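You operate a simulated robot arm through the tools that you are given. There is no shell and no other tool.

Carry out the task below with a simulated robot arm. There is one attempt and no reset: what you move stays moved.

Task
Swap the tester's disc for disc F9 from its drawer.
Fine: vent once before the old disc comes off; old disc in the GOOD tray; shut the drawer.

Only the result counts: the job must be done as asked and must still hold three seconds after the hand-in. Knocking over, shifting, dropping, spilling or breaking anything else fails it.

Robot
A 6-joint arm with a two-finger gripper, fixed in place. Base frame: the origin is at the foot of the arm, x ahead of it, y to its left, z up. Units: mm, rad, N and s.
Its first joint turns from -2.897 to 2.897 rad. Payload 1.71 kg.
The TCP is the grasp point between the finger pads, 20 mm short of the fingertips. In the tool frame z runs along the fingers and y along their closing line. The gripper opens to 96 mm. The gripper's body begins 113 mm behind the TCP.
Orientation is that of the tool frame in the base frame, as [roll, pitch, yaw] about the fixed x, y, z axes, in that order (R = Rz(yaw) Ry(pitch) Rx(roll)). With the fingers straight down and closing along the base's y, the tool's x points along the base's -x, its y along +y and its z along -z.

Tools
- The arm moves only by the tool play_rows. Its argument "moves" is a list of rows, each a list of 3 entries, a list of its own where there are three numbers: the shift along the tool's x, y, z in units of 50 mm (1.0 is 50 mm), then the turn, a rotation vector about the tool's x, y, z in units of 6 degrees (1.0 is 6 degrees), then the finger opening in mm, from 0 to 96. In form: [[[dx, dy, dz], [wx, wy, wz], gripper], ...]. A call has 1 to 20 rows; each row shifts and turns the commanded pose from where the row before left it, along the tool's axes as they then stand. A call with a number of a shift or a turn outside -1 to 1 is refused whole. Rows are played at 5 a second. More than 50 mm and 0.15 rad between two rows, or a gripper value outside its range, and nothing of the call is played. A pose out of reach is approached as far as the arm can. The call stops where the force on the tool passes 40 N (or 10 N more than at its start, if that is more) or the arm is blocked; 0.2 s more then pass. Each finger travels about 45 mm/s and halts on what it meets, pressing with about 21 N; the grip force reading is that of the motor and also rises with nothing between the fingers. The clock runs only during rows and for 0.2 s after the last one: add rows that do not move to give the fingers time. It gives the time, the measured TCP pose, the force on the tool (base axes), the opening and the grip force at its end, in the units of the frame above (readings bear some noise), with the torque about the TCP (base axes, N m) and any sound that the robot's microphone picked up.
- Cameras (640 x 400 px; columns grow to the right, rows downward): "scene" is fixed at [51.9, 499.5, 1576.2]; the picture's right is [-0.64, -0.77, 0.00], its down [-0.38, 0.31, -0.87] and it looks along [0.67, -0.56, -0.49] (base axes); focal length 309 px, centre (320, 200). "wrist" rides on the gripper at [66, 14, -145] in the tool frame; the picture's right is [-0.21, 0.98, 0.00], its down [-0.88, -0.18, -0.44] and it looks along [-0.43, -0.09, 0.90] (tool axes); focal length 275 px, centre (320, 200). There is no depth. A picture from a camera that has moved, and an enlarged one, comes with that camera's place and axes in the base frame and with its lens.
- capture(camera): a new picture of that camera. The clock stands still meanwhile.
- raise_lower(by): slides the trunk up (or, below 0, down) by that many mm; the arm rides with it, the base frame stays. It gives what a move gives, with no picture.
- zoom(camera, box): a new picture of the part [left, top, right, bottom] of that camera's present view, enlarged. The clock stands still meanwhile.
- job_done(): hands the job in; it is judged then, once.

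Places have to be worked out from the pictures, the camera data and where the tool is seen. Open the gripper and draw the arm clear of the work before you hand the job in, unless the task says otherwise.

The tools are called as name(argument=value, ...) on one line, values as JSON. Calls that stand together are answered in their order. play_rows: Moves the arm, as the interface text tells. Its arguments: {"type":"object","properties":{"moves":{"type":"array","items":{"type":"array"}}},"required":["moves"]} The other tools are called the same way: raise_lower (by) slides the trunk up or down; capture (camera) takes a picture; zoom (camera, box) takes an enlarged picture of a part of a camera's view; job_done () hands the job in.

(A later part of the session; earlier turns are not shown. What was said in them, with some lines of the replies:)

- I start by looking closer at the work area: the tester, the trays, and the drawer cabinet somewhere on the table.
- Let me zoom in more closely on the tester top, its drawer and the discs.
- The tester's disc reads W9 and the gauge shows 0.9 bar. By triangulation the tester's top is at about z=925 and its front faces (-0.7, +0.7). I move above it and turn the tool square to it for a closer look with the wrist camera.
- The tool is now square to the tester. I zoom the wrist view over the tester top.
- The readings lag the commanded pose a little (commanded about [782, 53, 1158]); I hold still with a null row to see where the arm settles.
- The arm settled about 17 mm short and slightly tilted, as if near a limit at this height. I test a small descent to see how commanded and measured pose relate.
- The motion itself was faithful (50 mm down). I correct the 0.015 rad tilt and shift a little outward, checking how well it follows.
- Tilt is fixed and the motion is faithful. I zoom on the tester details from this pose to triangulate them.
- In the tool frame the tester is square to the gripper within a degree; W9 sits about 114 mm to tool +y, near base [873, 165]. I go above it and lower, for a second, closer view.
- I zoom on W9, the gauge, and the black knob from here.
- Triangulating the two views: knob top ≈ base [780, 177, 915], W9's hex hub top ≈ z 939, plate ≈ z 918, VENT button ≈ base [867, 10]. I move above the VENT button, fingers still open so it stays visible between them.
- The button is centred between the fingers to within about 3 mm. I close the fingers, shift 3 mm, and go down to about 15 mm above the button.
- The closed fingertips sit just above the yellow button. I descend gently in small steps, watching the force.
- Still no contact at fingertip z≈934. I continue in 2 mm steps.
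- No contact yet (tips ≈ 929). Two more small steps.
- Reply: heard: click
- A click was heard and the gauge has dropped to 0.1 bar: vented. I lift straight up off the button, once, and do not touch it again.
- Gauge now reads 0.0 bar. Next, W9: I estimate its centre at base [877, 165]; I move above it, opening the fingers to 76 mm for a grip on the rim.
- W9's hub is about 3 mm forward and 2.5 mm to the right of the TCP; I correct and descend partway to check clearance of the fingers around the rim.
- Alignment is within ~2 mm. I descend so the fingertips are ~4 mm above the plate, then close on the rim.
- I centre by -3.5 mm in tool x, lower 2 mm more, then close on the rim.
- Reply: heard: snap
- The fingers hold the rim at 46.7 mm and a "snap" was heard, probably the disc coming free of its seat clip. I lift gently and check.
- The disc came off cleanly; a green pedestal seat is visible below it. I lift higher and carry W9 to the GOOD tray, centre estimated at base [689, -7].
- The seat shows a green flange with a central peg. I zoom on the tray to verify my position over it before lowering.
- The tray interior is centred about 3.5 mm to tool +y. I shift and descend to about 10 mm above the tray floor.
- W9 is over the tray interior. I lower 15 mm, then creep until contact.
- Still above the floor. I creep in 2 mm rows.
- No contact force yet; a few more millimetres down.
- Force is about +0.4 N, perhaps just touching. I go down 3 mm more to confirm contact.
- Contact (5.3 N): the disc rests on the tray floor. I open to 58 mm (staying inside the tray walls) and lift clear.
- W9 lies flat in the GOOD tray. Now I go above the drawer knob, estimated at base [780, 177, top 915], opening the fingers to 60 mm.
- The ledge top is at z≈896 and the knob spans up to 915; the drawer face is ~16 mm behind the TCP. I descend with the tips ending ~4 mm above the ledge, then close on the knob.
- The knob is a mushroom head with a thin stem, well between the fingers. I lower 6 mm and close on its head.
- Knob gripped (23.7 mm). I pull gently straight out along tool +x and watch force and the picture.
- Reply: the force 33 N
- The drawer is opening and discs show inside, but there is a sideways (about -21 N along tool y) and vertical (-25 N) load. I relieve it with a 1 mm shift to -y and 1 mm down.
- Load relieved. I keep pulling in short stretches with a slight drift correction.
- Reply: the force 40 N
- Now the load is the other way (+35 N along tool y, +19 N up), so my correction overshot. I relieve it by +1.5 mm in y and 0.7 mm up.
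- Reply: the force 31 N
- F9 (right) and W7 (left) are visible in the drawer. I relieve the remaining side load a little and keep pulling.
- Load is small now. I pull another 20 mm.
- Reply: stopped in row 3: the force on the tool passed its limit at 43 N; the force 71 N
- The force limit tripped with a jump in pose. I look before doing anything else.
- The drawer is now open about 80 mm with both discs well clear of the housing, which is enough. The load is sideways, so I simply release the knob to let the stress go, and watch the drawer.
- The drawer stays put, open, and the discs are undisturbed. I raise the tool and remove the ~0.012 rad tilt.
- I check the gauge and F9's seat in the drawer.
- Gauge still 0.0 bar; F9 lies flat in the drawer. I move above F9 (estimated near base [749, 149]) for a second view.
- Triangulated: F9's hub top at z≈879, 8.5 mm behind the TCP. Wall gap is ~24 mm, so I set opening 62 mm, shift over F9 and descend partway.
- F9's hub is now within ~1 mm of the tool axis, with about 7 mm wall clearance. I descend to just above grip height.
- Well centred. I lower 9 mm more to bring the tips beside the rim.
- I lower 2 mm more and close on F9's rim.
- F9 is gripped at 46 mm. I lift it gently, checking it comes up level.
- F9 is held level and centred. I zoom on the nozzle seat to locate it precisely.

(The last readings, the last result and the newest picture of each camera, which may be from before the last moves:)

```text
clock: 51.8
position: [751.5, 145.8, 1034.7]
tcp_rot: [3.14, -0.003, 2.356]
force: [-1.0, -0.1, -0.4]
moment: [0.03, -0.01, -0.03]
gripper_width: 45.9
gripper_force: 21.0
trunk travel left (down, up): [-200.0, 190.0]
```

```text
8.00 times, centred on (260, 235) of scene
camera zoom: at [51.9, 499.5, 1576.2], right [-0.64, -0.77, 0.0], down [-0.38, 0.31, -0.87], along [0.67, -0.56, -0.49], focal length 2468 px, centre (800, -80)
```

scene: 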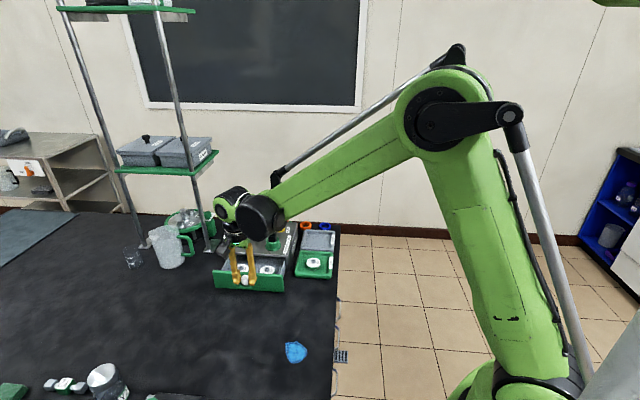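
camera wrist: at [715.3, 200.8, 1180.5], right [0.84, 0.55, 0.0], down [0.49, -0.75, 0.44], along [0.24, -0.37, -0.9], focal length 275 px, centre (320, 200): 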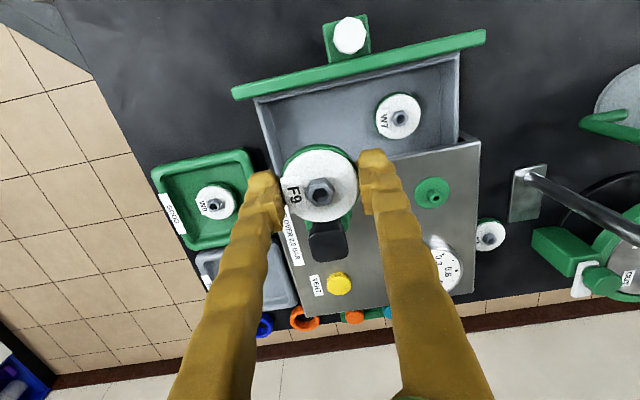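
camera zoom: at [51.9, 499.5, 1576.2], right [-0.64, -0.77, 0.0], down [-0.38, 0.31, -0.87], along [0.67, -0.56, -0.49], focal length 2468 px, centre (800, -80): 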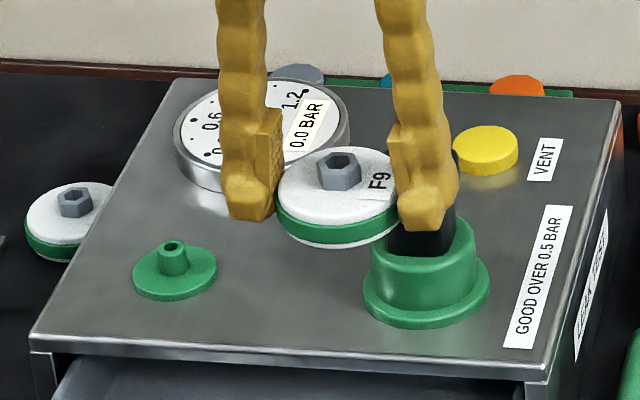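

The seat is about [-73, +102] mm from the TCP in the tool frame. I go to a spot 45 mm behind it and lower, so the nozzle stays visible past the disc for a refined fix.

play_rows(moves=[[[0, 0.4, 0], [0, 0, 0], 44], [[-0.3, 0.5, 0], [0, 0, 0], 44], [[-0.5, 0.5, 0], [0, 0, 0], 44], [[-0.5, 0.4, 0], [0, 0, 0], 44], [[-0.5, 0.246, 0], [0, 0, 0], 44], [[-0.56, 0, 0], [0, 0, 0], 44], [[0, 0, 0.4], [0, 0, 0], 44], [[0, 0, 0.4], [0, 0, 0], 44], [[0, 0, 0], [0, 0, 0], 44], [[0, 0, 0], [0, 0, 0], 44]])

capture(camera="wrist")

zoom(camera="wrist", box=[240, 50, 400, 150])

zoom(camera="scene", box=[210, 190, 310, 260])

```text
clock: 54.0
position: [908.3, 130.5, 991.0]
tcp_rot: [3.14, -0.001, 2.357]
force: [0.5, 0.0, -0.2]
moment: [0.02, 0.01, -0.01]
gripper_width: 45.9
gripper_force: 21.1
trunk travel left (down, up): [-200.0, 190.0]
```

```text
taken
camera wrist: at [872.0, 187.8, 1136.2], right [0.84, 0.55, 0.0], down [0.49, -0.75, 0.44], along [0.24, -0.37, -0.9], focal length 275 px, centre (320, 200)
```

wrist: 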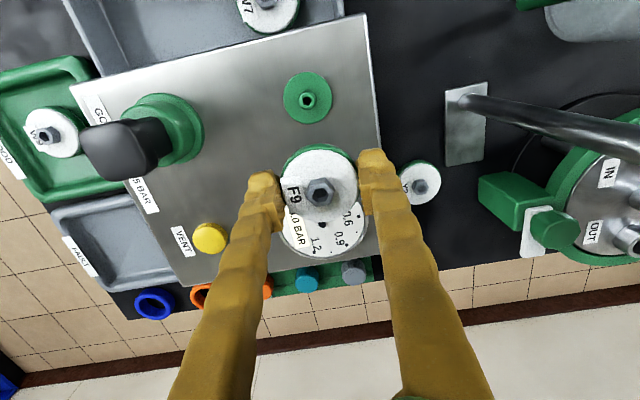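

```text
4.00 times, centred on (320, 100) of wrist
camera zoom: at [872.0, 187.8, 1136.2], right [0.84, 0.55, 0.0], down [0.49, -0.75, 0.44], along [0.24, -0.37, -0.9], focal length 1101 px, centre (320, 600)
```

zoom: 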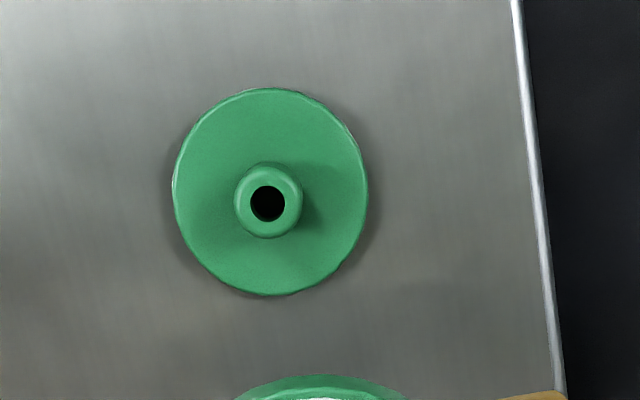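

```text
5.71 times, centred on (260, 225) of scene
camera zoom: at [51.9, 499.5, 1576.2], right [-0.64, -0.77, 0.0], down [-0.38, 0.31, -0.87], along [0.67, -0.56, -0.49], focal length 1763 px, centre (663, 57)
```

zoom: 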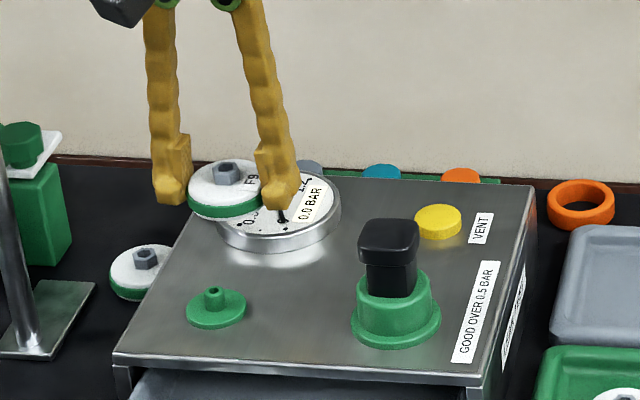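

Refined: the seat is 47 mm ahead (+x) and 0.8 mm to +y. I move over it and lower so the disc underside is ~15 mm above the nozzle tip, then check from the scene camera.

play_rows(moves=[[[0.25, 0.005, 0], [0, 0, 0], 44], [[0.4, 0.005, 0], [0, 0, 0], 44], [[0.294, 0.005, 0.1], [0, 0, 0], 44], [[0, 0, 0.2], [0, 0, 0], 44], [[0, 0, 0], [0, 0, 0], 44], [[0, 0, 0], [0, 0, 0], 44]])

zoom(camera="scene", box=[215, 215, 275, 255])

capture(camera="wrist")

```text
clock: 55.4
position: [875.9, 163.4, 976.3]
tcp_rot: [3.14, -0.002, 2.356]
force: [-0.2, 0.4, 0.3]
moment: [-0.02, 0.0, 0.01]
gripper_width: 45.6
gripper_force: 21.2
trunk travel left (down, up): [-200.0, 190.0]
```

```text
10.00 times, centred on (245, 235) of scene
camera zoom: at [51.9, 499.5, 1576.2], right [-0.64, -0.77, 0.0], down [-0.38, 0.31, -0.87], along [0.67, -0.56, -0.49], focal length 3086 px, centre (1070, -150)
```

zoom: 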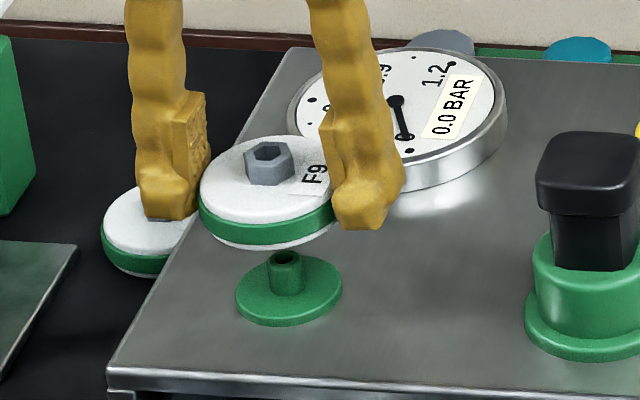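

```text
taken
camera wrist: at [839.8, 220.2, 1122.1], right [0.84, 0.55, 0.0], down [0.49, -0.75, 0.44], along [0.24, -0.37, -0.9], focal length 275 px, centre (320, 200)
```

wrist: 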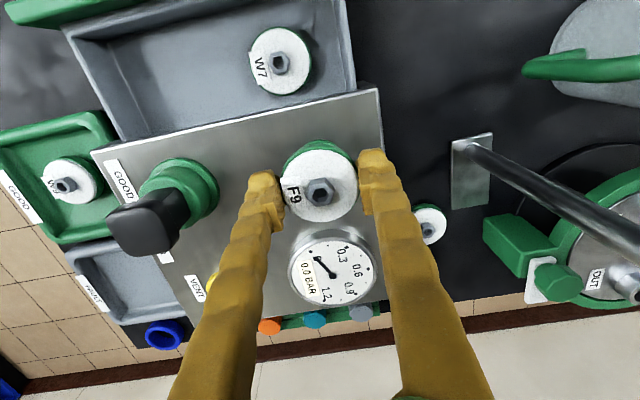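

Scene comparison suggests the disc is about 2 mm too far toward the front and maybe 1 mm off in y relative to the nozzle. I zoom further to measure this precisely.

zoom(camera="scene", box=[226, 227, 258, 247])

zoom(camera="wrist", box=[272, 165, 368, 225])

```text
16.00 times, centred on (242, 237) of scene
camera zoom: at [51.9, 499.5, 1576.2], right [-0.64, -0.77, 0.0], down [-0.38, 0.31, -0.87], along [0.67, -0.56, -0.49], focal length 4937 px, centre (1568, -392)
```

zoom: 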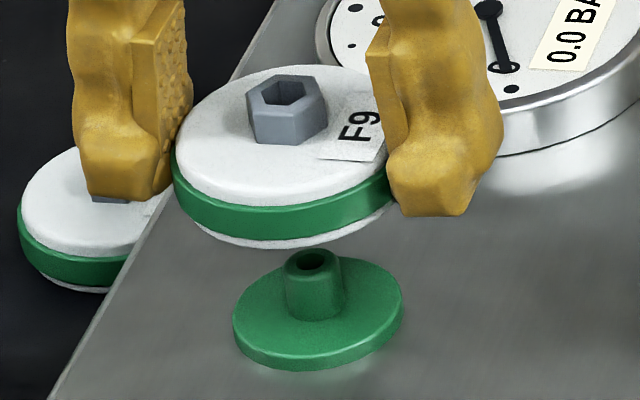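

```text
6.67 times, centred on (320, 195) of wrist
camera zoom: at [839.8, 220.2, 1122.1], right [0.84, 0.55, 0.0], down [0.49, -0.75, 0.44], along [0.24, -0.37, -0.9], focal length 1835 px, centre (320, 233)
```

zoom: 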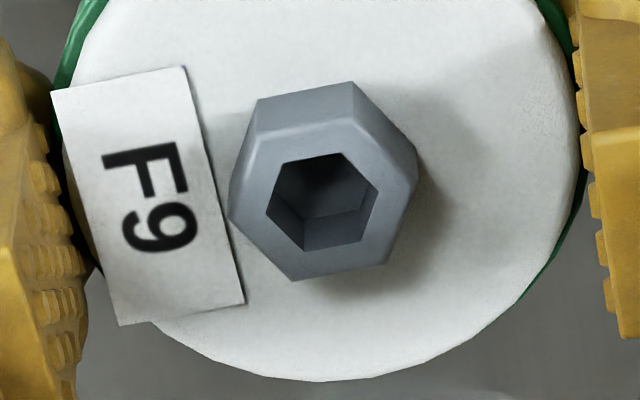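

Precise measurement: sideways aligned, and only ~0.6 mm too far forward. I correct and lower 16 mm so the bore just meets the nozzle tip, then check again.

play_rows(moves=[[[-0.012, 0, 0.1], [0, 0, 0], 44], [[0, 0, 0.12], [0, 0, 0], 44], [[0, 0, 0.1], [0, 0, 0], 44], [[0, 0, 0], [0, 0, 0], 44], [[0, 0, 0], [0, 0, 0], 44]])

zoom(camera="scene", box=[226, 227, 258, 247])

zoom(camera="wrist", box=[272, 165, 368, 225])

```text
clock: 56.6
position: [876.0, 163.1, 961.0]
tcp_rot: [3.139, -0.001, 2.356]
force: [0.2, -0.3, -0.1]
moment: [0.03, 0.01, 0.0]
gripper_width: 45.7
gripper_force: 21.1
trunk travel left (down, up): [-200.0, 190.0]
```

```text
16.00 times, centred on (242, 237) of scene
camera zoom: at [51.9, 499.5, 1576.2], right [-0.64, -0.77, 0.0], down [-0.38, 0.31, -0.87], along [0.67, -0.56, -0.49], focal length 4937 px, centre (1568, -392)
```

zoom: 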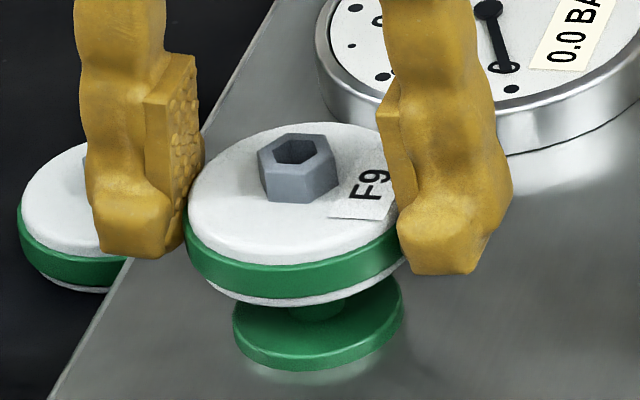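

```text
6.67 times, centred on (320, 195) of wrist
camera zoom: at [840.5, 219.5, 1106.4], right [0.84, 0.55, 0.0], down [0.49, -0.75, 0.44], along [0.24, -0.37, -0.9], focal length 1835 px, centre (320, 233)
```

zoom: 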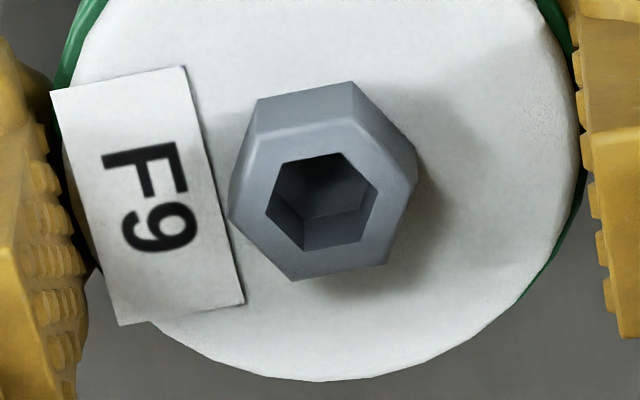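

Alignment still holds within about 0.5 mm. I lower onto the nozzle in small steps, watching force.

play_rows(moves=[[[0, 0.006, 0.04], [0, 0, 0], 44], [[0, 0, 0.04], [0, 0, 0], 44], [[0, 0, 0.04], [0, 0, 0], 44], [[0, 0, 0], [0, 0, 0], 44]])

zoom(camera="scene", box=[226, 227, 258, 247])

```text
clock: 57.6
position: [876.9, 164.0, 954.6]
tcp_rot: [3.14, 0.0, 2.357]
force: [-0.1, 0.1, 0.2]
moment: [0.0, 0.03, -0.01]
gripper_width: 45.4
gripper_force: 21.0
trunk travel left (down, up): [-200.0, 190.0]
```

```text
16.00 times, centred on (242, 237) of scene
camera zoom: at [51.9, 499.5, 1576.2], right [-0.64, -0.77, 0.0], down [-0.38, 0.31, -0.87], along [0.67, -0.56, -0.49], focal length 4937 px, centre (1568, -392)
```

zoom: 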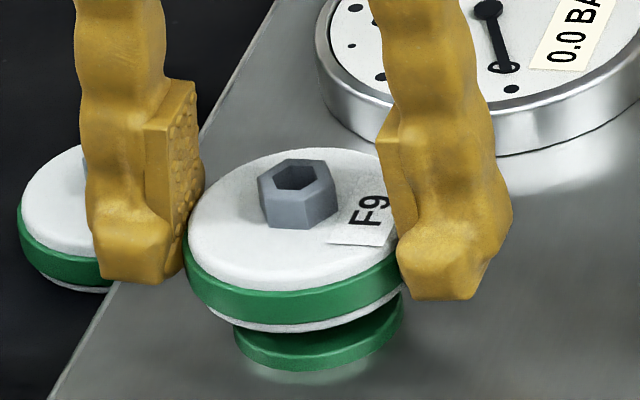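

No resistance so far. I keep lowering in 2 mm rows.

play_rows(moves=[[[0, 0, 0.04], [0, 0, 0], 44], [[0, 0, 0.04], [0, 0, 0], 44], [[0, 0, 0.04], [0, 0, 0], 44], [[0, 0, 0], [0, 0, 0], 44]])

zoom(camera="scene", box=[226, 227, 258, 247])

```text
clock: 58.6
position: [876.2, 163.9, 950.0]
tcp_rot: [3.141, -0.002, 2.357]
force: [0.8, 0.4, -0.2]
moment: [-0.02, 0.01, 0.0]
gripper_width: 45.5
gripper_force: 20.1
trunk travel left (down, up): [-200.0, 190.0]
```

```text
16.00 times, centred on (242, 237) of scene
camera zoom: at [51.9, 499.5, 1576.2], right [-0.64, -0.77, 0.0], down [-0.38, 0.31, -0.87], along [0.67, -0.56, -0.49], focal length 4937 px, centre (1568, -392)
```

zoom: 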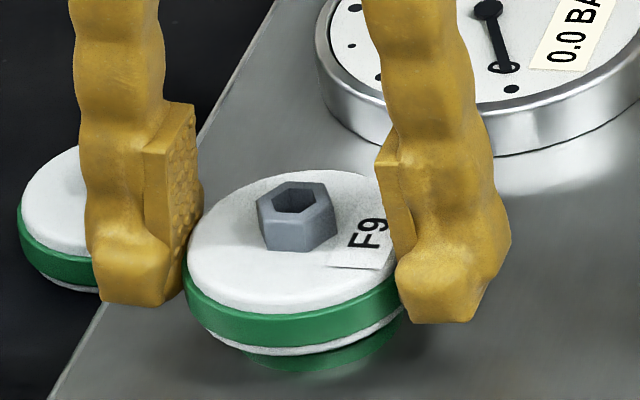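

The hub is drifting ~1.4 mm toward +y against W9's original seated position (target pixel about (305, 222) in this zoom). I correct y by -1.4 mm and lower 3 mm.

play_rows(moves=[[[0, -0.028, 0.02], [0, 0, 0], 44], [[0, 0, 0.04], [0, 0, 0], 44], [[0, 0, 0], [0, 0, 0], 44]])

zoom(camera="scene", box=[226, 227, 258, 247])

```text
clock: 59.4
position: [873.7, 164.1, 947.0]
tcp_rot: [3.14, -0.002, 2.355]
force: [0.2, 0.7, 0.5]
moment: [0.0, 0.0, 0.02]
gripper_width: 45.6
gripper_force: 20.6
trunk travel left (down, up): [-200.0, 190.0]
```

```text
16.00 times, centred on (242, 237) of scene
camera zoom: at [51.9, 499.5, 1576.2], right [-0.64, -0.77, 0.0], down [-0.38, 0.31, -0.87], along [0.67, -0.56, -0.49], focal length 4937 px, centre (1568, -392)
```

zoom: 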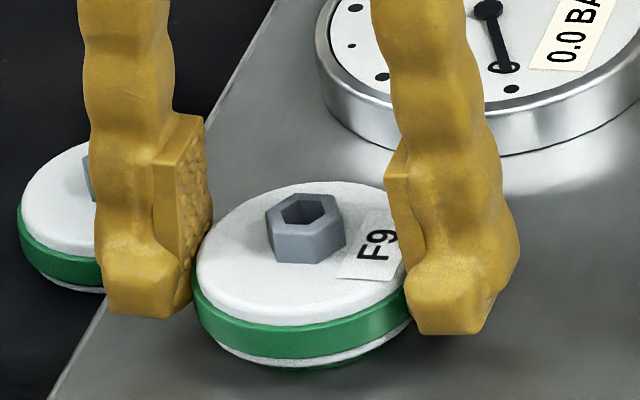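

Column now matches W9's seated place within ~0.5 mm and it is 2–3 mm above its seated height. I continue down in 1.5 mm rows.

play_rows(moves=[[[0, 0, 0.03], [0, 0, 0], 44], [[0, 0, 0.03], [0, 0, 0], 44], [[0, 0, 0], [0, 0, 0], 44]])

zoom(camera="scene", box=[226, 227, 258, 247])

```text
clock: 60.2
position: [875.1, 165.8, 944.3]
tcp_rot: [3.139, -0.001, 2.355]
force: [17.7, -0.3, 22.1]
moment: [0.05, -0.25, -0.12]
gripper_width: 46.3
gripper_force: 21.0
trunk travel left (down, up): [-200.0, 190.0]
heard: snap
```

```text
16.00 times, centred on (242, 237) of scene
camera zoom: at [51.9, 499.5, 1576.2], right [-0.64, -0.77, 0.0], down [-0.38, 0.31, -0.87], along [0.67, -0.56, -0.49], focal length 4937 px, centre (1568, -392)
```

zoom: 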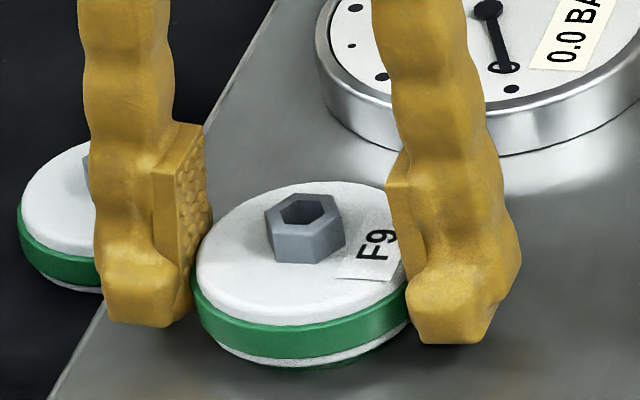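

A snap was heard with 22 N of downward push: F9 has seated. I open the fingers gently and rise.

play_rows(moves=[[[0, 0, 0], [0, 0, 0], 50], [[0, 0, 0], [0, 0, 0], 58], [[0, 0, 0], [0, 0, 0], 66], [[0, 0, 0], [0, 0, 0], 66]])

zoom(camera="scene", box=[220, 225, 260, 250])

capture(camera="wrist")

```text
clock: 61.2
position: [875.1, 164.1, 943.0]
tcp_rot: [3.14, -0.001, 2.356]
force: [0.2, 0.0, 0.4]
moment: [-0.01, 0.02, 0.0]
gripper_width: 65.9
gripper_force: 0.1
trunk travel left (down, up): [-200.0, 190.0]
```

```text
16.00 times, centred on (240, 238) of scene
camera zoom: at [51.9, 499.5, 1576.2], right [-0.64, -0.77, 0.0], down [-0.38, 0.31, -0.87], along [0.67, -0.56, -0.49], focal length 4937 px, centre (1600, -400)
```

zoom: 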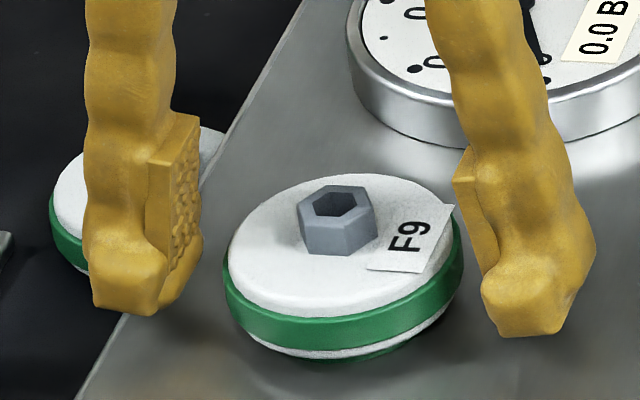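

```text
taken
camera wrist: at [838.7, 220.9, 1089.1], right [0.84, 0.55, 0.0], down [0.49, -0.75, 0.44], along [0.24, -0.37, -0.9], focal length 275 px, centre (320, 200)
```

wrist: 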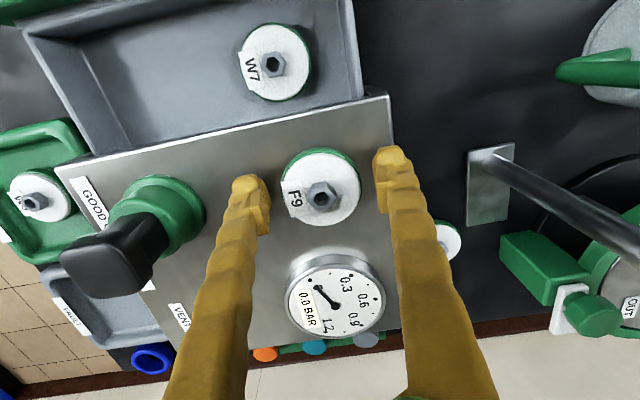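

F9 sits in exactly the same image position W9 had, so it is properly seated. I rise clear and go in front of the drawer knob (now near base [723, 233]) to push the drawer shut.

play_rows(moves=[[[0, 0, -0.2], [0, 0, 0], 66], [[0, 0, -0.5], [0, 0, 0], 66], [[0, 0, -0.65], [0, 0, 0], 66], [[0.4, -0.15, 0], [0, 0, 0], 66], [[0.7, -0.25, 0], [0, 0, 0], 66], [[0.8, -0.27, 0], [0, 0, 0], 66], [[0.8, -0.27, 0], [0, 0, 0], 66], [[0.73, -0.23, 0], [0, 0, 0], 66], [[0, 0, 0], [0, 0, 0], 66], [[0, 0, 0], [0, 0, 0], 66]])

capture(camera="wrist")

zoom(camera="scene", box=[190, 190, 330, 300])

```text
clock: 63.4
position: [713.3, 240.7, 1010.1]
tcp_rot: [3.141, -0.001, 2.356]
force: [-0.4, -0.4, 0.7]
moment: [0.01, 0.0, 0.0]
gripper_width: 66.1
gripper_force: 0.0
trunk travel left (down, up): [-200.0, 190.0]
```

```text
taken
camera wrist: at [676.6, 297.5, 1156.5], right [0.84, 0.55, 0.0], down [0.49, -0.75, 0.44], along [0.24, -0.37, -0.9], focal length 275 px, centre (320, 200)
```

wrist: 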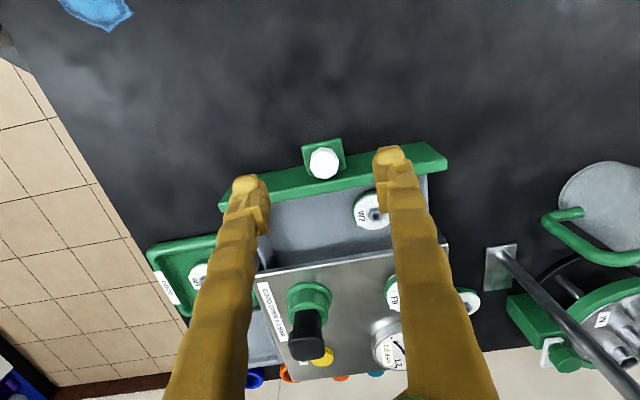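

```text
3.64 times, centred on (260, 245) of scene
camera zoom: at [51.9, 499.5, 1576.2], right [-0.64, -0.77, 0.0], down [-0.38, 0.31, -0.87], along [0.67, -0.56, -0.49], focal length 1122 px, centre (538, 36)
```

zoom: 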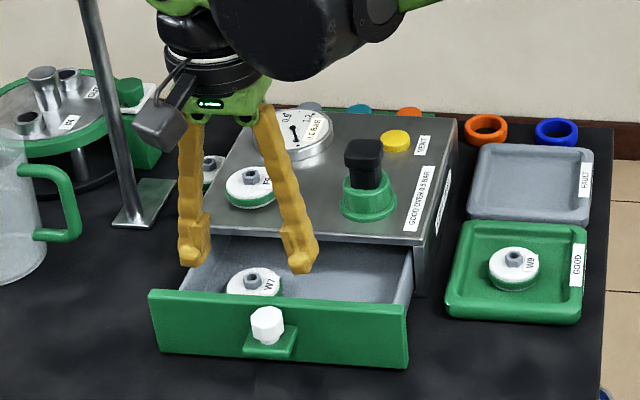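

Knob is ~10 mm behind and 2.4 mm to +y of the TCP. I centre on it with the fingers straddling, 15+ mm in front of the drawer face, and descend.

play_rows(moves=[[[0.1, 0.048, 0], [0, 0, 0], 66], [[0, 0, 0.4], [0, 0, 0], 66], [[0, 0, 0.5], [0, 0, 0], 66], [[0, 0, 0.4], [0, 0, 0], 66], [[0, 0, 0], [0, 0, 0], 66], [[0, 0, 0], [0, 0, 0], 66]])

capture(camera="wrist")

zoom(camera="scene", box=[190, 190, 330, 300])

```text
clock: 64.8
position: [712.2, 246.1, 945.6]
tcp_rot: [3.139, -0.001, 2.356]
force: [-0.7, 0.8, 0.8]
moment: [-0.01, 0.01, 0.01]
gripper_width: 66.0
gripper_force: 0.0
trunk travel left (down, up): [-200.0, 190.0]
```

```text
taken
camera wrist: at [675.4, 303.0, 1091.9], right [0.84, 0.55, 0.0], down [0.49, -0.75, 0.44], along [0.24, -0.37, -0.9], focal length 275 px, centre (320, 200)
```

wrist: 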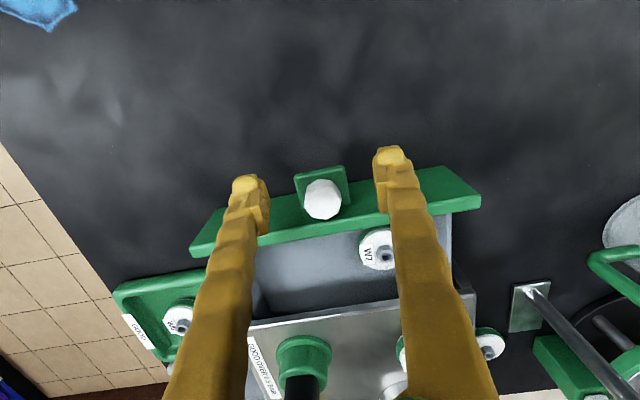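

```text
3.64 times, centred on (260, 245) of scene
camera zoom: at [51.9, 499.5, 1576.2], right [-0.64, -0.77, 0.0], down [-0.38, 0.31, -0.87], along [0.67, -0.56, -0.49], focal length 1122 px, centre (538, 36)
```

zoom: 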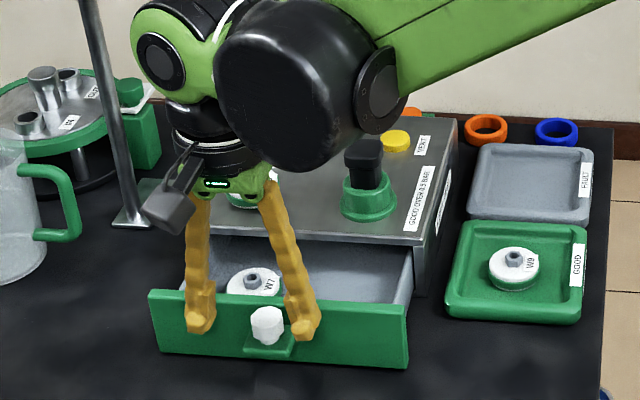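

All clear around the fingers. I descend 40 mm more so the fingertips stand in front of the drawer face beside the knob.

play_rows(moves=[[[0, -0.03, 0.3], [0, 0, 0], 66], [[0, 0, 0.3], [0, 0, 0], 66], [[0, 0, 0.2], [0, 0, 0], 66], [[0, 0, 0], [0, 0, 0], 66], [[0, 0, 0], [0, 0, 0], 66]])

capture(camera="wrist")

zoom(camera="scene", box=[190, 190, 330, 300])

```text
clock: 66.0
position: [709.9, 247.7, 907.7]
tcp_rot: [3.14, -0.002, 2.355]
force: [0.1, 0.7, -0.7]
moment: [0.0, 0.02, 0.02]
gripper_width: 65.9
gripper_force: 0.0
trunk travel left (down, up): [-200.0, 190.0]
```

```text
taken
camera wrist: at [673.7, 303.3, 1052.6], right [0.84, 0.55, 0.0], down [0.49, -0.75, 0.44], along [0.24, -0.37, -0.9], focal length 275 px, centre (320, 200)
```

wrist: 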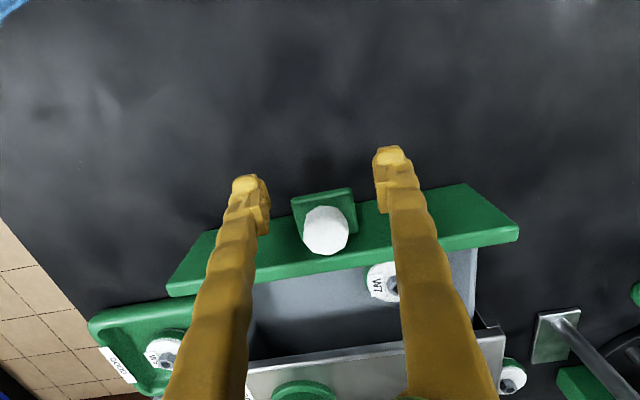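

```text
3.64 times, centred on (260, 245) of scene
camera zoom: at [51.9, 499.5, 1576.2], right [-0.64, -0.77, 0.0], down [-0.38, 0.31, -0.87], along [0.67, -0.56, -0.49], focal length 1122 px, centre (538, 36)
```

zoom: 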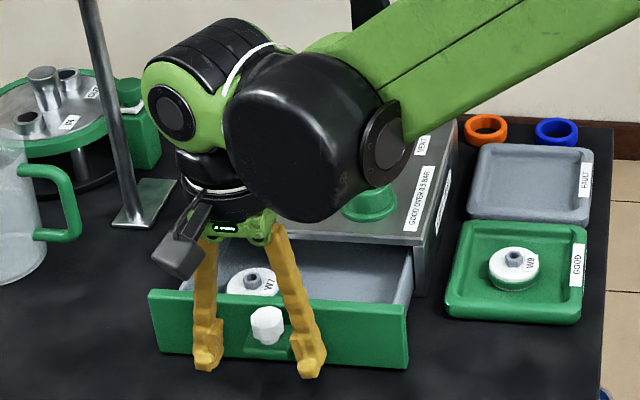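

Fingers straddle the knob in front of the face. I push back along -x, 50 mm first, watching force.

play_rows(moves=[[[-0.2, 0, 0], [0, 0, 0], 66], [[-0.2, 0, 0], [0, 0, 0], 66], [[-0.2, 0, 0], [0, 0, 0], 66], [[-0.2, 0, 0], [0, 0, 0], 66], [[-0.2, 0, 0], [0, 0, 0], 66], [[0, 0, 0], [0, 0, 0], 66]])

capture(camera="wrist")

zoom(camera="scene", box=[190, 190, 330, 300])

```text
clock: 67.4
position: [744.2, 211.3, 908.0]
tcp_rot: [3.141, -0.002, 2.356]
force: [-0.5, 1.0, 0.9]
moment: [0.0, -0.01, 0.0]
gripper_width: 66.0
gripper_force: 0.1
trunk travel left (down, up): [-200.0, 190.0]
```

```text
taken
camera wrist: at [708.6, 268.6, 1053.2], right [0.84, 0.55, 0.0], down [0.49, -0.75, 0.44], along [0.24, -0.37, -0.9], focal length 275 px, centre (320, 200)
```

wrist: 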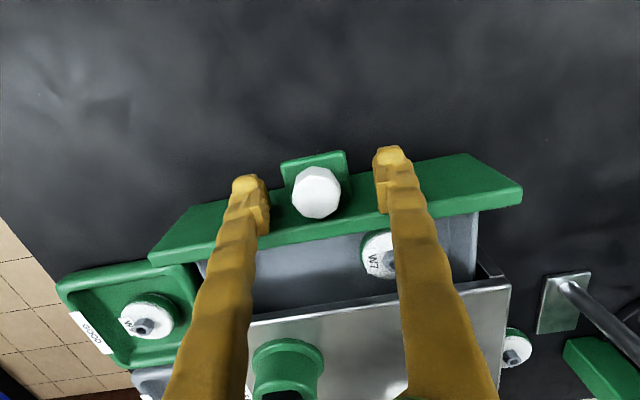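

```text
3.64 times, centred on (260, 245) of scene
camera zoom: at [51.9, 499.5, 1576.2], right [-0.64, -0.77, 0.0], down [-0.38, 0.31, -0.87], along [0.67, -0.56, -0.49], focal length 1122 px, centre (538, 36)
```

zoom: 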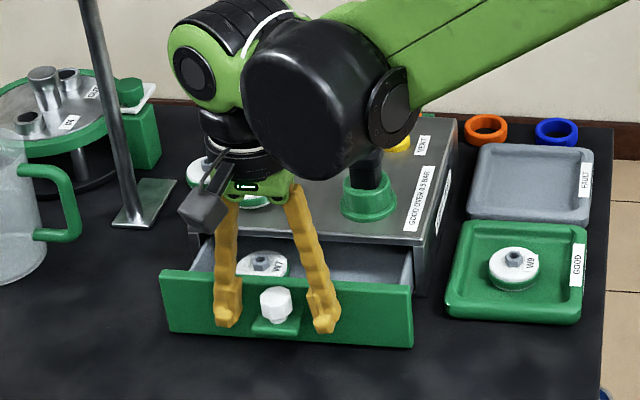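

The drawer slides in with hardly any force; about 55 mm remain. I push another 45 mm.

play_rows(moves=[[[-0.15, 0, 0], [0, 0, 0], 66], [[-0.2, 0, 0], [0, 0, 0], 66], [[-0.2, 0, 0], [0, 0, 0], 66], [[-0.2, 0, 0], [0, 0, 0], 66], [[-0.15, 0, 0], [0, 0, 0], 66], [[0, 0, 0], [0, 0, 0], 66]])

capture(camera="wrist")

zoom(camera="scene", box=[190, 190, 330, 300])

```text
clock: 68.8
position: [775.3, 181.1, 907.9]
tcp_rot: [3.141, -0.002, 2.355]
force: [-0.1, 0.8, 0.6]
moment: [0.0, 0.0, 0.02]
gripper_width: 66.1
gripper_force: 0.1
trunk travel left (down, up): [-200.0, 190.0]
```

```text
taken
camera wrist: at [739.6, 237.3, 1052.6], right [0.84, 0.55, 0.0], down [0.49, -0.75, 0.44], along [0.24, -0.37, -0.9], focal length 275 px, centre (320, 200)
```

wrist: 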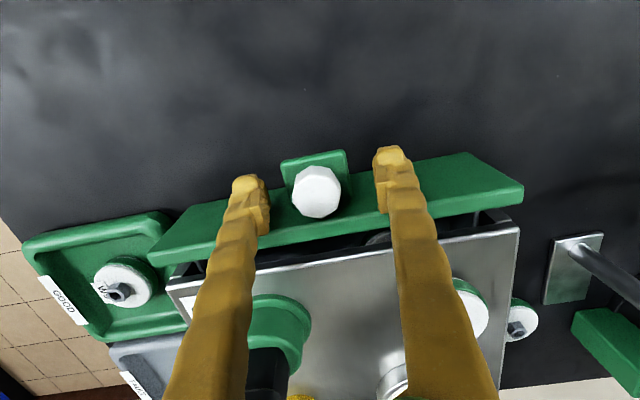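

```text
3.64 times, centred on (260, 245) of scene
camera zoom: at [51.9, 499.5, 1576.2], right [-0.64, -0.77, 0.0], down [-0.38, 0.31, -0.87], along [0.67, -0.56, -0.49], focal length 1122 px, centre (538, 36)
```

zoom: 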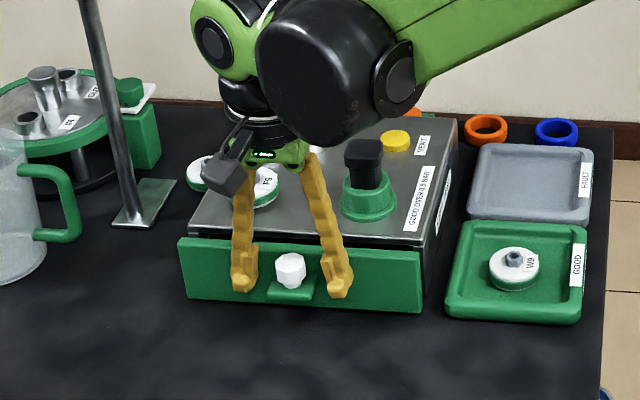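

About 14 mm left. I slow down: 8 mm, then small steps until a soft stop.

play_rows(moves=[[[-0.06, 0, 0], [0, 0, 0], 66], [[-0.06, 0, 0], [0, 0, 0], 66], [[-0.05, 0, 0], [0, 0, 0], 66], [[0, 0, 0], [0, 0, 0], 66]])

zoom(camera="scene", box=[200, 220, 300, 280])

capture(camera="wrist")

```text
clock: 69.8
position: [781.8, 175.9, 905.1]
tcp_rot: [3.14, -0.003, 2.356]
force: [0.3, 0.3, -0.2]
moment: [0.0, -0.03, -0.01]
gripper_width: 65.9
gripper_force: 0.1
trunk travel left (down, up): [-200.0, 190.0]
```

```text
6.40 times, centred on (250, 250) of scene
camera zoom: at [51.9, 499.5, 1576.2], right [-0.64, -0.77, 0.0], down [-0.38, 0.31, -0.87], along [0.67, -0.56, -0.49], focal length 1975 px, centre (768, -120)
```

zoom: 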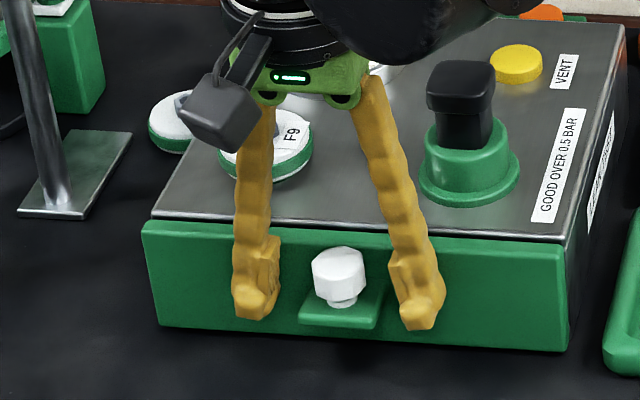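

```text
taken
camera wrist: at [746.1, 231.7, 1051.9], right [0.84, 0.55, 0.0], down [0.49, -0.75, 0.44], along [0.24, -0.37, -0.9], focal length 275 px, centre (320, 200)
```

wrist: 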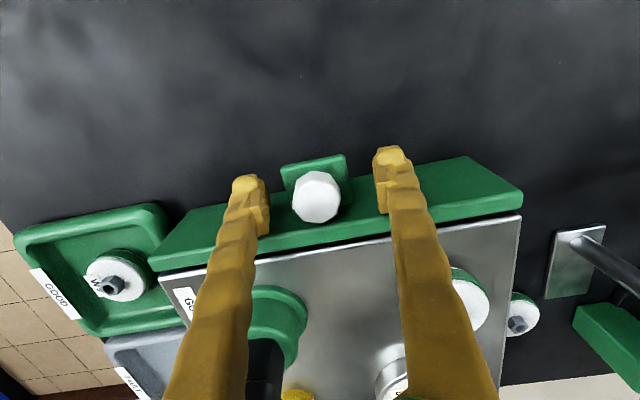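

Only a thin gap is left. I push on in 1.5–2 mm steps.

play_rows(moves=[[[-0.03, 0, 0], [0, 0, 0], 66], [[-0.03, 0, 0], [0, 0, 0], 66], [[0, 0, 0], [0, 0, 0], 66]])

zoom(camera="scene", box=[200, 220, 300, 280])

```text
clock: 70.6
position: [783.4, 171.8, 906.5]
tcp_rot: [3.139, -0.002, 2.356]
force: [0.5, 0.9, -1.1]
moment: [0.0, 0.02, 0.01]
gripper_width: 65.9
gripper_force: 0.1
trunk travel left (down, up): [-200.0, 190.0]
```

```text
6.40 times, centred on (250, 250) of scene
camera zoom: at [51.9, 499.5, 1576.2], right [-0.64, -0.77, 0.0], down [-0.38, 0.31, -0.87], along [0.67, -0.56, -0.49], focal length 1975 px, centre (768, -120)
```

zoom: 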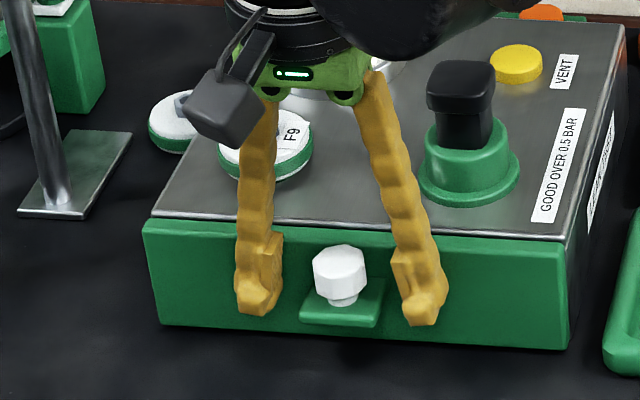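

I compare against the earlier closed-drawer picture using the same zoom box.

zoom(camera="scene", box=[210, 220, 290, 290])

capture(camera="wrist")

```text
5.71 times, centred on (250, 255) of scene
camera zoom: at [51.9, 499.5, 1576.2], right [-0.64, -0.77, 0.0], down [-0.38, 0.31, -0.87], along [0.67, -0.56, -0.49], focal length 1763 px, centre (720, -114)
```

zoom: 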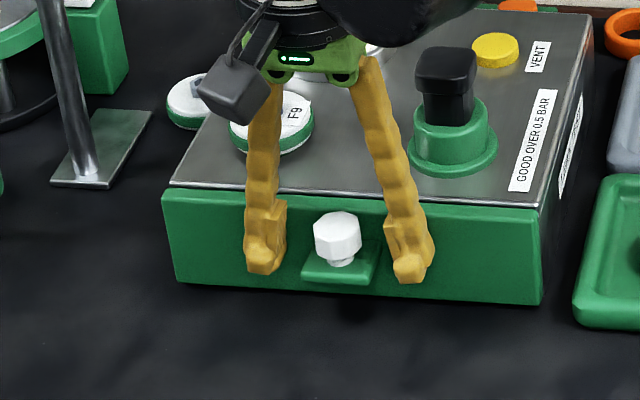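

```text
taken
camera wrist: at [747.5, 229.3, 1052.4], right [0.84, 0.55, 0.0], down [0.49, -0.75, 0.44], along [0.24, -0.37, -0.9], focal length 275 px, centre (320, 200)
```

wrist: 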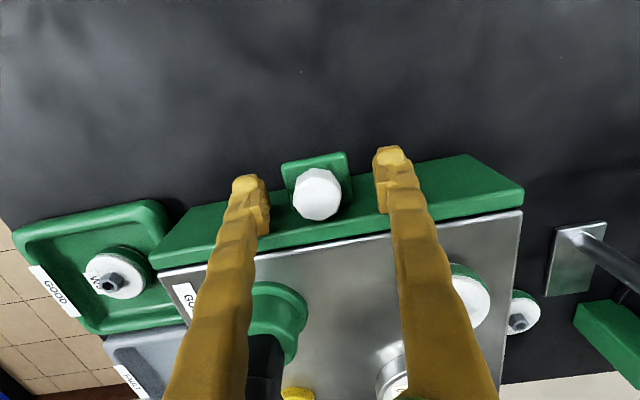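

It looks closed. I push 1–2 mm more to confirm it is at its stop.

play_rows(moves=[[[-0.02, 0, 0], [0, 0, 0], 66], [[-0.02, 0, 0], [0, 0, 0], 66], [[0, 0, 0], [0, 0, 0], 66]])

zoom(camera="scene", box=[210, 220, 290, 290])

```text
clock: 71.4
position: [785.9, 171.1, 907.1]
tcp_rot: [-3.141, -0.003, 2.355]
force: [0.5, 0.3, -0.8]
moment: [0.0, 0.03, 0.02]
gripper_width: 66.1
gripper_force: 0.0
trunk travel left (down, up): [-200.0, 190.0]
```

```text
5.71 times, centred on (250, 255) of scene
camera zoom: at [51.9, 499.5, 1576.2], right [-0.64, -0.77, 0.0], down [-0.38, 0.31, -0.87], along [0.67, -0.56, -0.49], focal length 1763 px, centre (720, -114)
```

zoom: 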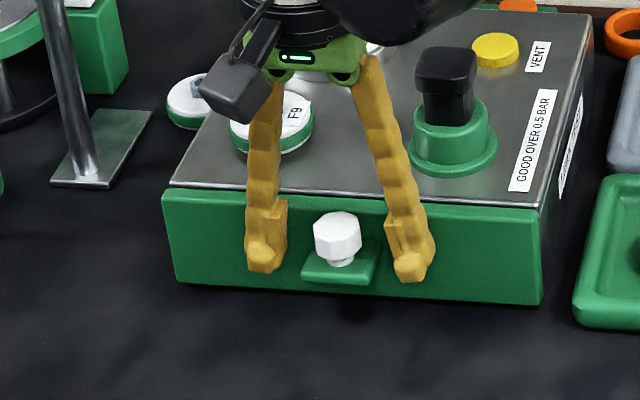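

No force yet and the picture barely changes. Another 2 mm to feel the stop.

play_rows(moves=[[[-0.02, 0, 0], [0, 0, 0], 66], [[-0.02, 0, 0], [0, 0, 0], 66], [[0, 0, 0], [0, 0, 0], 66]])

zoom(camera="scene", box=[230, 245, 278, 275])

```text
clock: 72.2
position: [785.7, 171.6, 906.1]
tcp_rot: [3.141, -0.004, 2.359]
force: [-26.5, 16.6, -6.6]
moment: [0.27, 0.34, -0.26]
gripper_width: 66.1
gripper_force: 0.0
trunk travel left (down, up): [-200.0, 190.0]
```

```text
13.33 times, centred on (254, 260) of scene
camera zoom: at [51.9, 499.5, 1576.2], right [-0.64, -0.77, 0.0], down [-0.38, 0.31, -0.87], along [0.67, -0.56, -0.49], focal length 4114 px, centre (1200, -600)
```

zoom: 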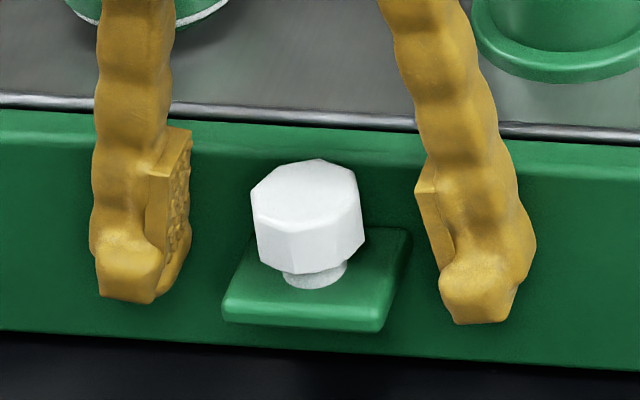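

31 N against the face: the drawer is at its closed stop. I back off straight out, then rise well clear.

play_rows(moves=[[[0.1, 0, 0], [0, 0, 0], 66], [[0.3, 0, 0], [0, 0, 0], 66], [[0, 0, -0.4], [0, 0, 0], 66], [[0, 0, -0.8], [0, 0, 0], 66], [[0, 0, -0.9], [0, 0, 0], 66], [[0, 0, -0.9], [0, 0, 0], 66], [[0, 0, 0], [0, 0, 0], 66]])

capture(camera="wrist")

zoom(camera="scene", box=[200, 200, 360, 300])

```text
clock: 73.8
position: [773.3, 183.0, 1058.9]
tcp_rot: [3.14, -0.001, 2.357]
force: [-0.4, 0.2, 1.0]
moment: [0.01, -0.04, 0.01]
gripper_width: 65.8
gripper_force: 0.0
trunk travel left (down, up): [-200.0, 190.0]
```

```text
taken
camera wrist: at [737.3, 238.3, 1204.1], right [0.84, 0.55, 0.0], down [0.49, -0.75, 0.44], along [0.24, -0.37, -0.9], focal length 275 px, centre (320, 200)
```

wrist: 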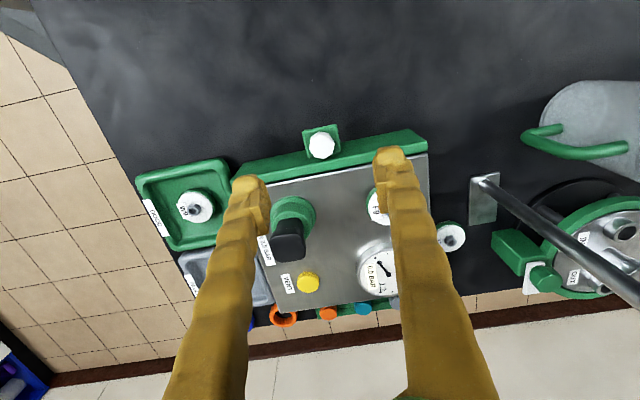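

```text
4.00 times, centred on (280, 250) of scene
camera zoom: at [51.9, 499.5, 1576.2], right [-0.64, -0.77, 0.0], down [-0.38, 0.31, -0.87], along [0.67, -0.56, -0.49], focal length 1234 px, centre (480, 0)
```

zoom: 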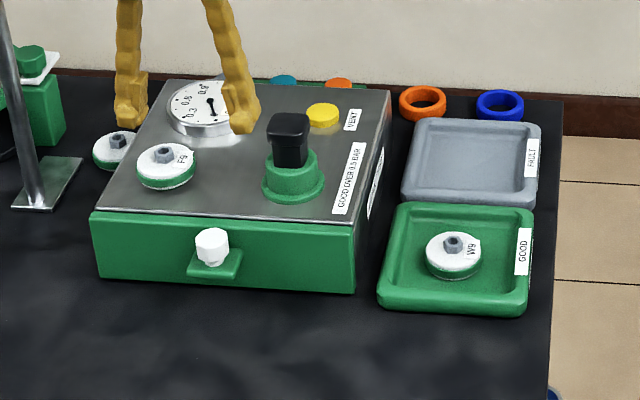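

Everything matches the starting layout, with F9 on the tester and W9 in the GOOD tray. I verify the gauge and seat close up.

zoom(camera="wrist", box=[300, 170, 460, 310])

zoom(camera="scene", box=[220, 225, 260, 250])

zoom(camera="scene", box=[220, 215, 300, 265])

```text
2.86 times, centred on (380, 240) of wrist
camera zoom: at [737.3, 238.3, 1204.1], right [0.84, 0.55, 0.0], down [0.49, -0.75, 0.44], along [0.24, -0.37, -0.9], focal length 786 px, centre (149, 86)
```

zoom: 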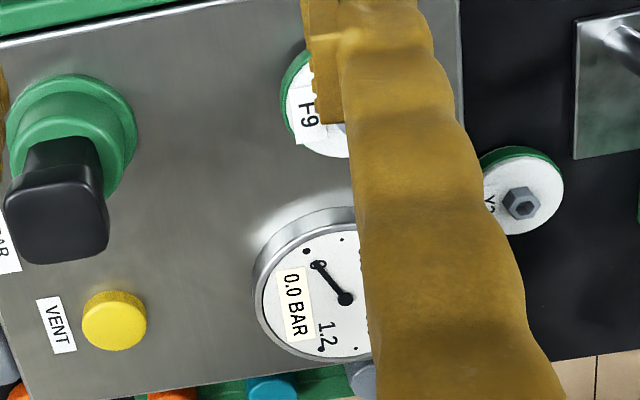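

```text
16.00 times, centred on (240, 238) of scene
camera zoom: at [51.9, 499.5, 1576.2], right [-0.64, -0.77, 0.0], down [-0.38, 0.31, -0.87], along [0.67, -0.56, -0.49], focal length 4937 px, centre (1600, -400)
```

zoom: 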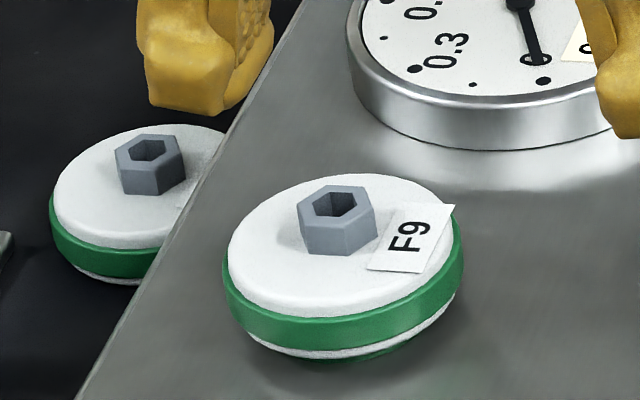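

```text
8.00 times, centred on (260, 240) of scene
camera zoom: at [51.9, 499.5, 1576.2], right [-0.64, -0.77, 0.0], down [-0.38, 0.31, -0.87], along [0.67, -0.56, -0.49], focal length 2468 px, centre (800, -120)
```

zoom: 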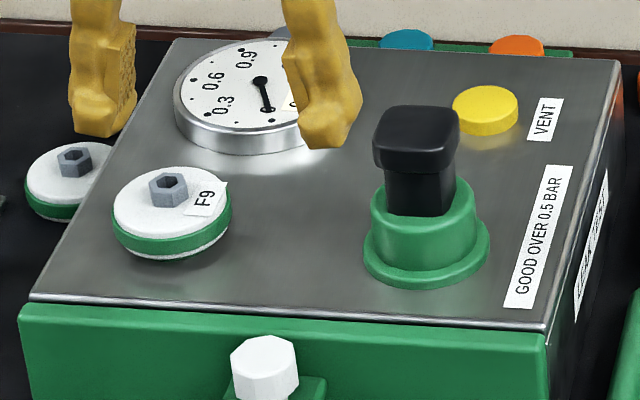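

The drawer is shut, F9 is seated exactly where W9 was, the gauge is at 0.0 bar, and W9 is in the GOOD tray. I open the gripper and draw the arm up and back, clear of the work.

play_rows(moves=[[[0, 0, -0.6], [0, 0, 0], 90], [[0, 0, -0.8], [0, 0, 0], 94], [[0, 0, -0.8], [0, 0, 0], 94], [[0, 0, -0.6], [0, 0, 0], 94], [[0.4, -0.4, 0], [0, 0, 0], 94], [[0.5, -0.5, 0], [0, 0, 0], 94], [[0.5, -0.5, 0], [0, 0, 0], 94], [[0.4, -0.4, 0], [0, 0, 0], 94], [[0, 0, 0], [0, 0, 0], 94], [[0, 0, 0], [0, 0, 0], 94]])

capture(camera="scene")

zoom(camera="scene", box=[200, 200, 360, 300])

```text
clock: 76.0
position: [650.4, 182.6, 1194.8]
tcp_rot: [3.138, -0.002, 2.357]
force: [-0.5, 0.0, -0.1]
moment: [-0.02, 0.0, 0.0]
gripper_width: 93.9
gripper_force: 0.1
trunk travel left (down, up): [-200.0, 190.0]
```

```text
taken
```

scene: 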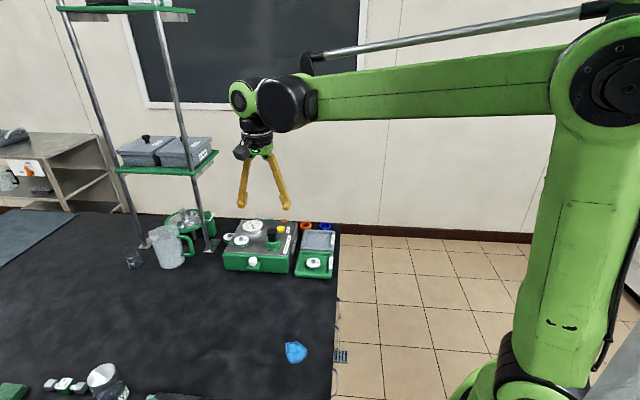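

```text
4.00 times, centred on (280, 250) of scene
camera zoom: at [51.9, 499.5, 1576.2], right [-0.64, -0.77, 0.0], down [-0.38, 0.31, -0.87], along [0.67, -0.56, -0.49], focal length 1234 px, centre (480, 0)
```

zoom: 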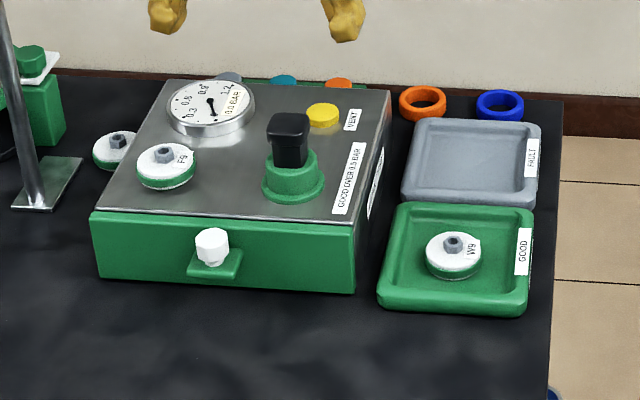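

The final picture shows F9 seated on the tester, W9 in the GOOD tray, the drawer shut, the tester vented and everything else where it was. The arm is clear and the gripper open, so I hand the job in.

job_done()

```text
The job is handed in.
```

The swap is done and handed in. F9 is on the tester, the old disc W9 is in the GOOD tray, and the drawer is shut.

- **Venting:** I pressed VENT once before taking W9 off. The gauge dropped from 0.9 to 0.0 bar and stayed there.
- **F9 seating:** F9 snapped onto the nozzle, and the scene camera shows it exactly where W9 sat before.
- **Drawer opening:** Pulling the knob tripped the force limit once, at 43 N with the load sideways, so I let go of the knob with the drawer about 80 mm open. Nothing was shifted or damaged.
- **Drawer closing:** I pushed it shut against its stop (about 31 N). In the final picture the tester had not moved.

The arm is drawn up and back with the gripper open, and nothing else looks disturbed in the last pictures.
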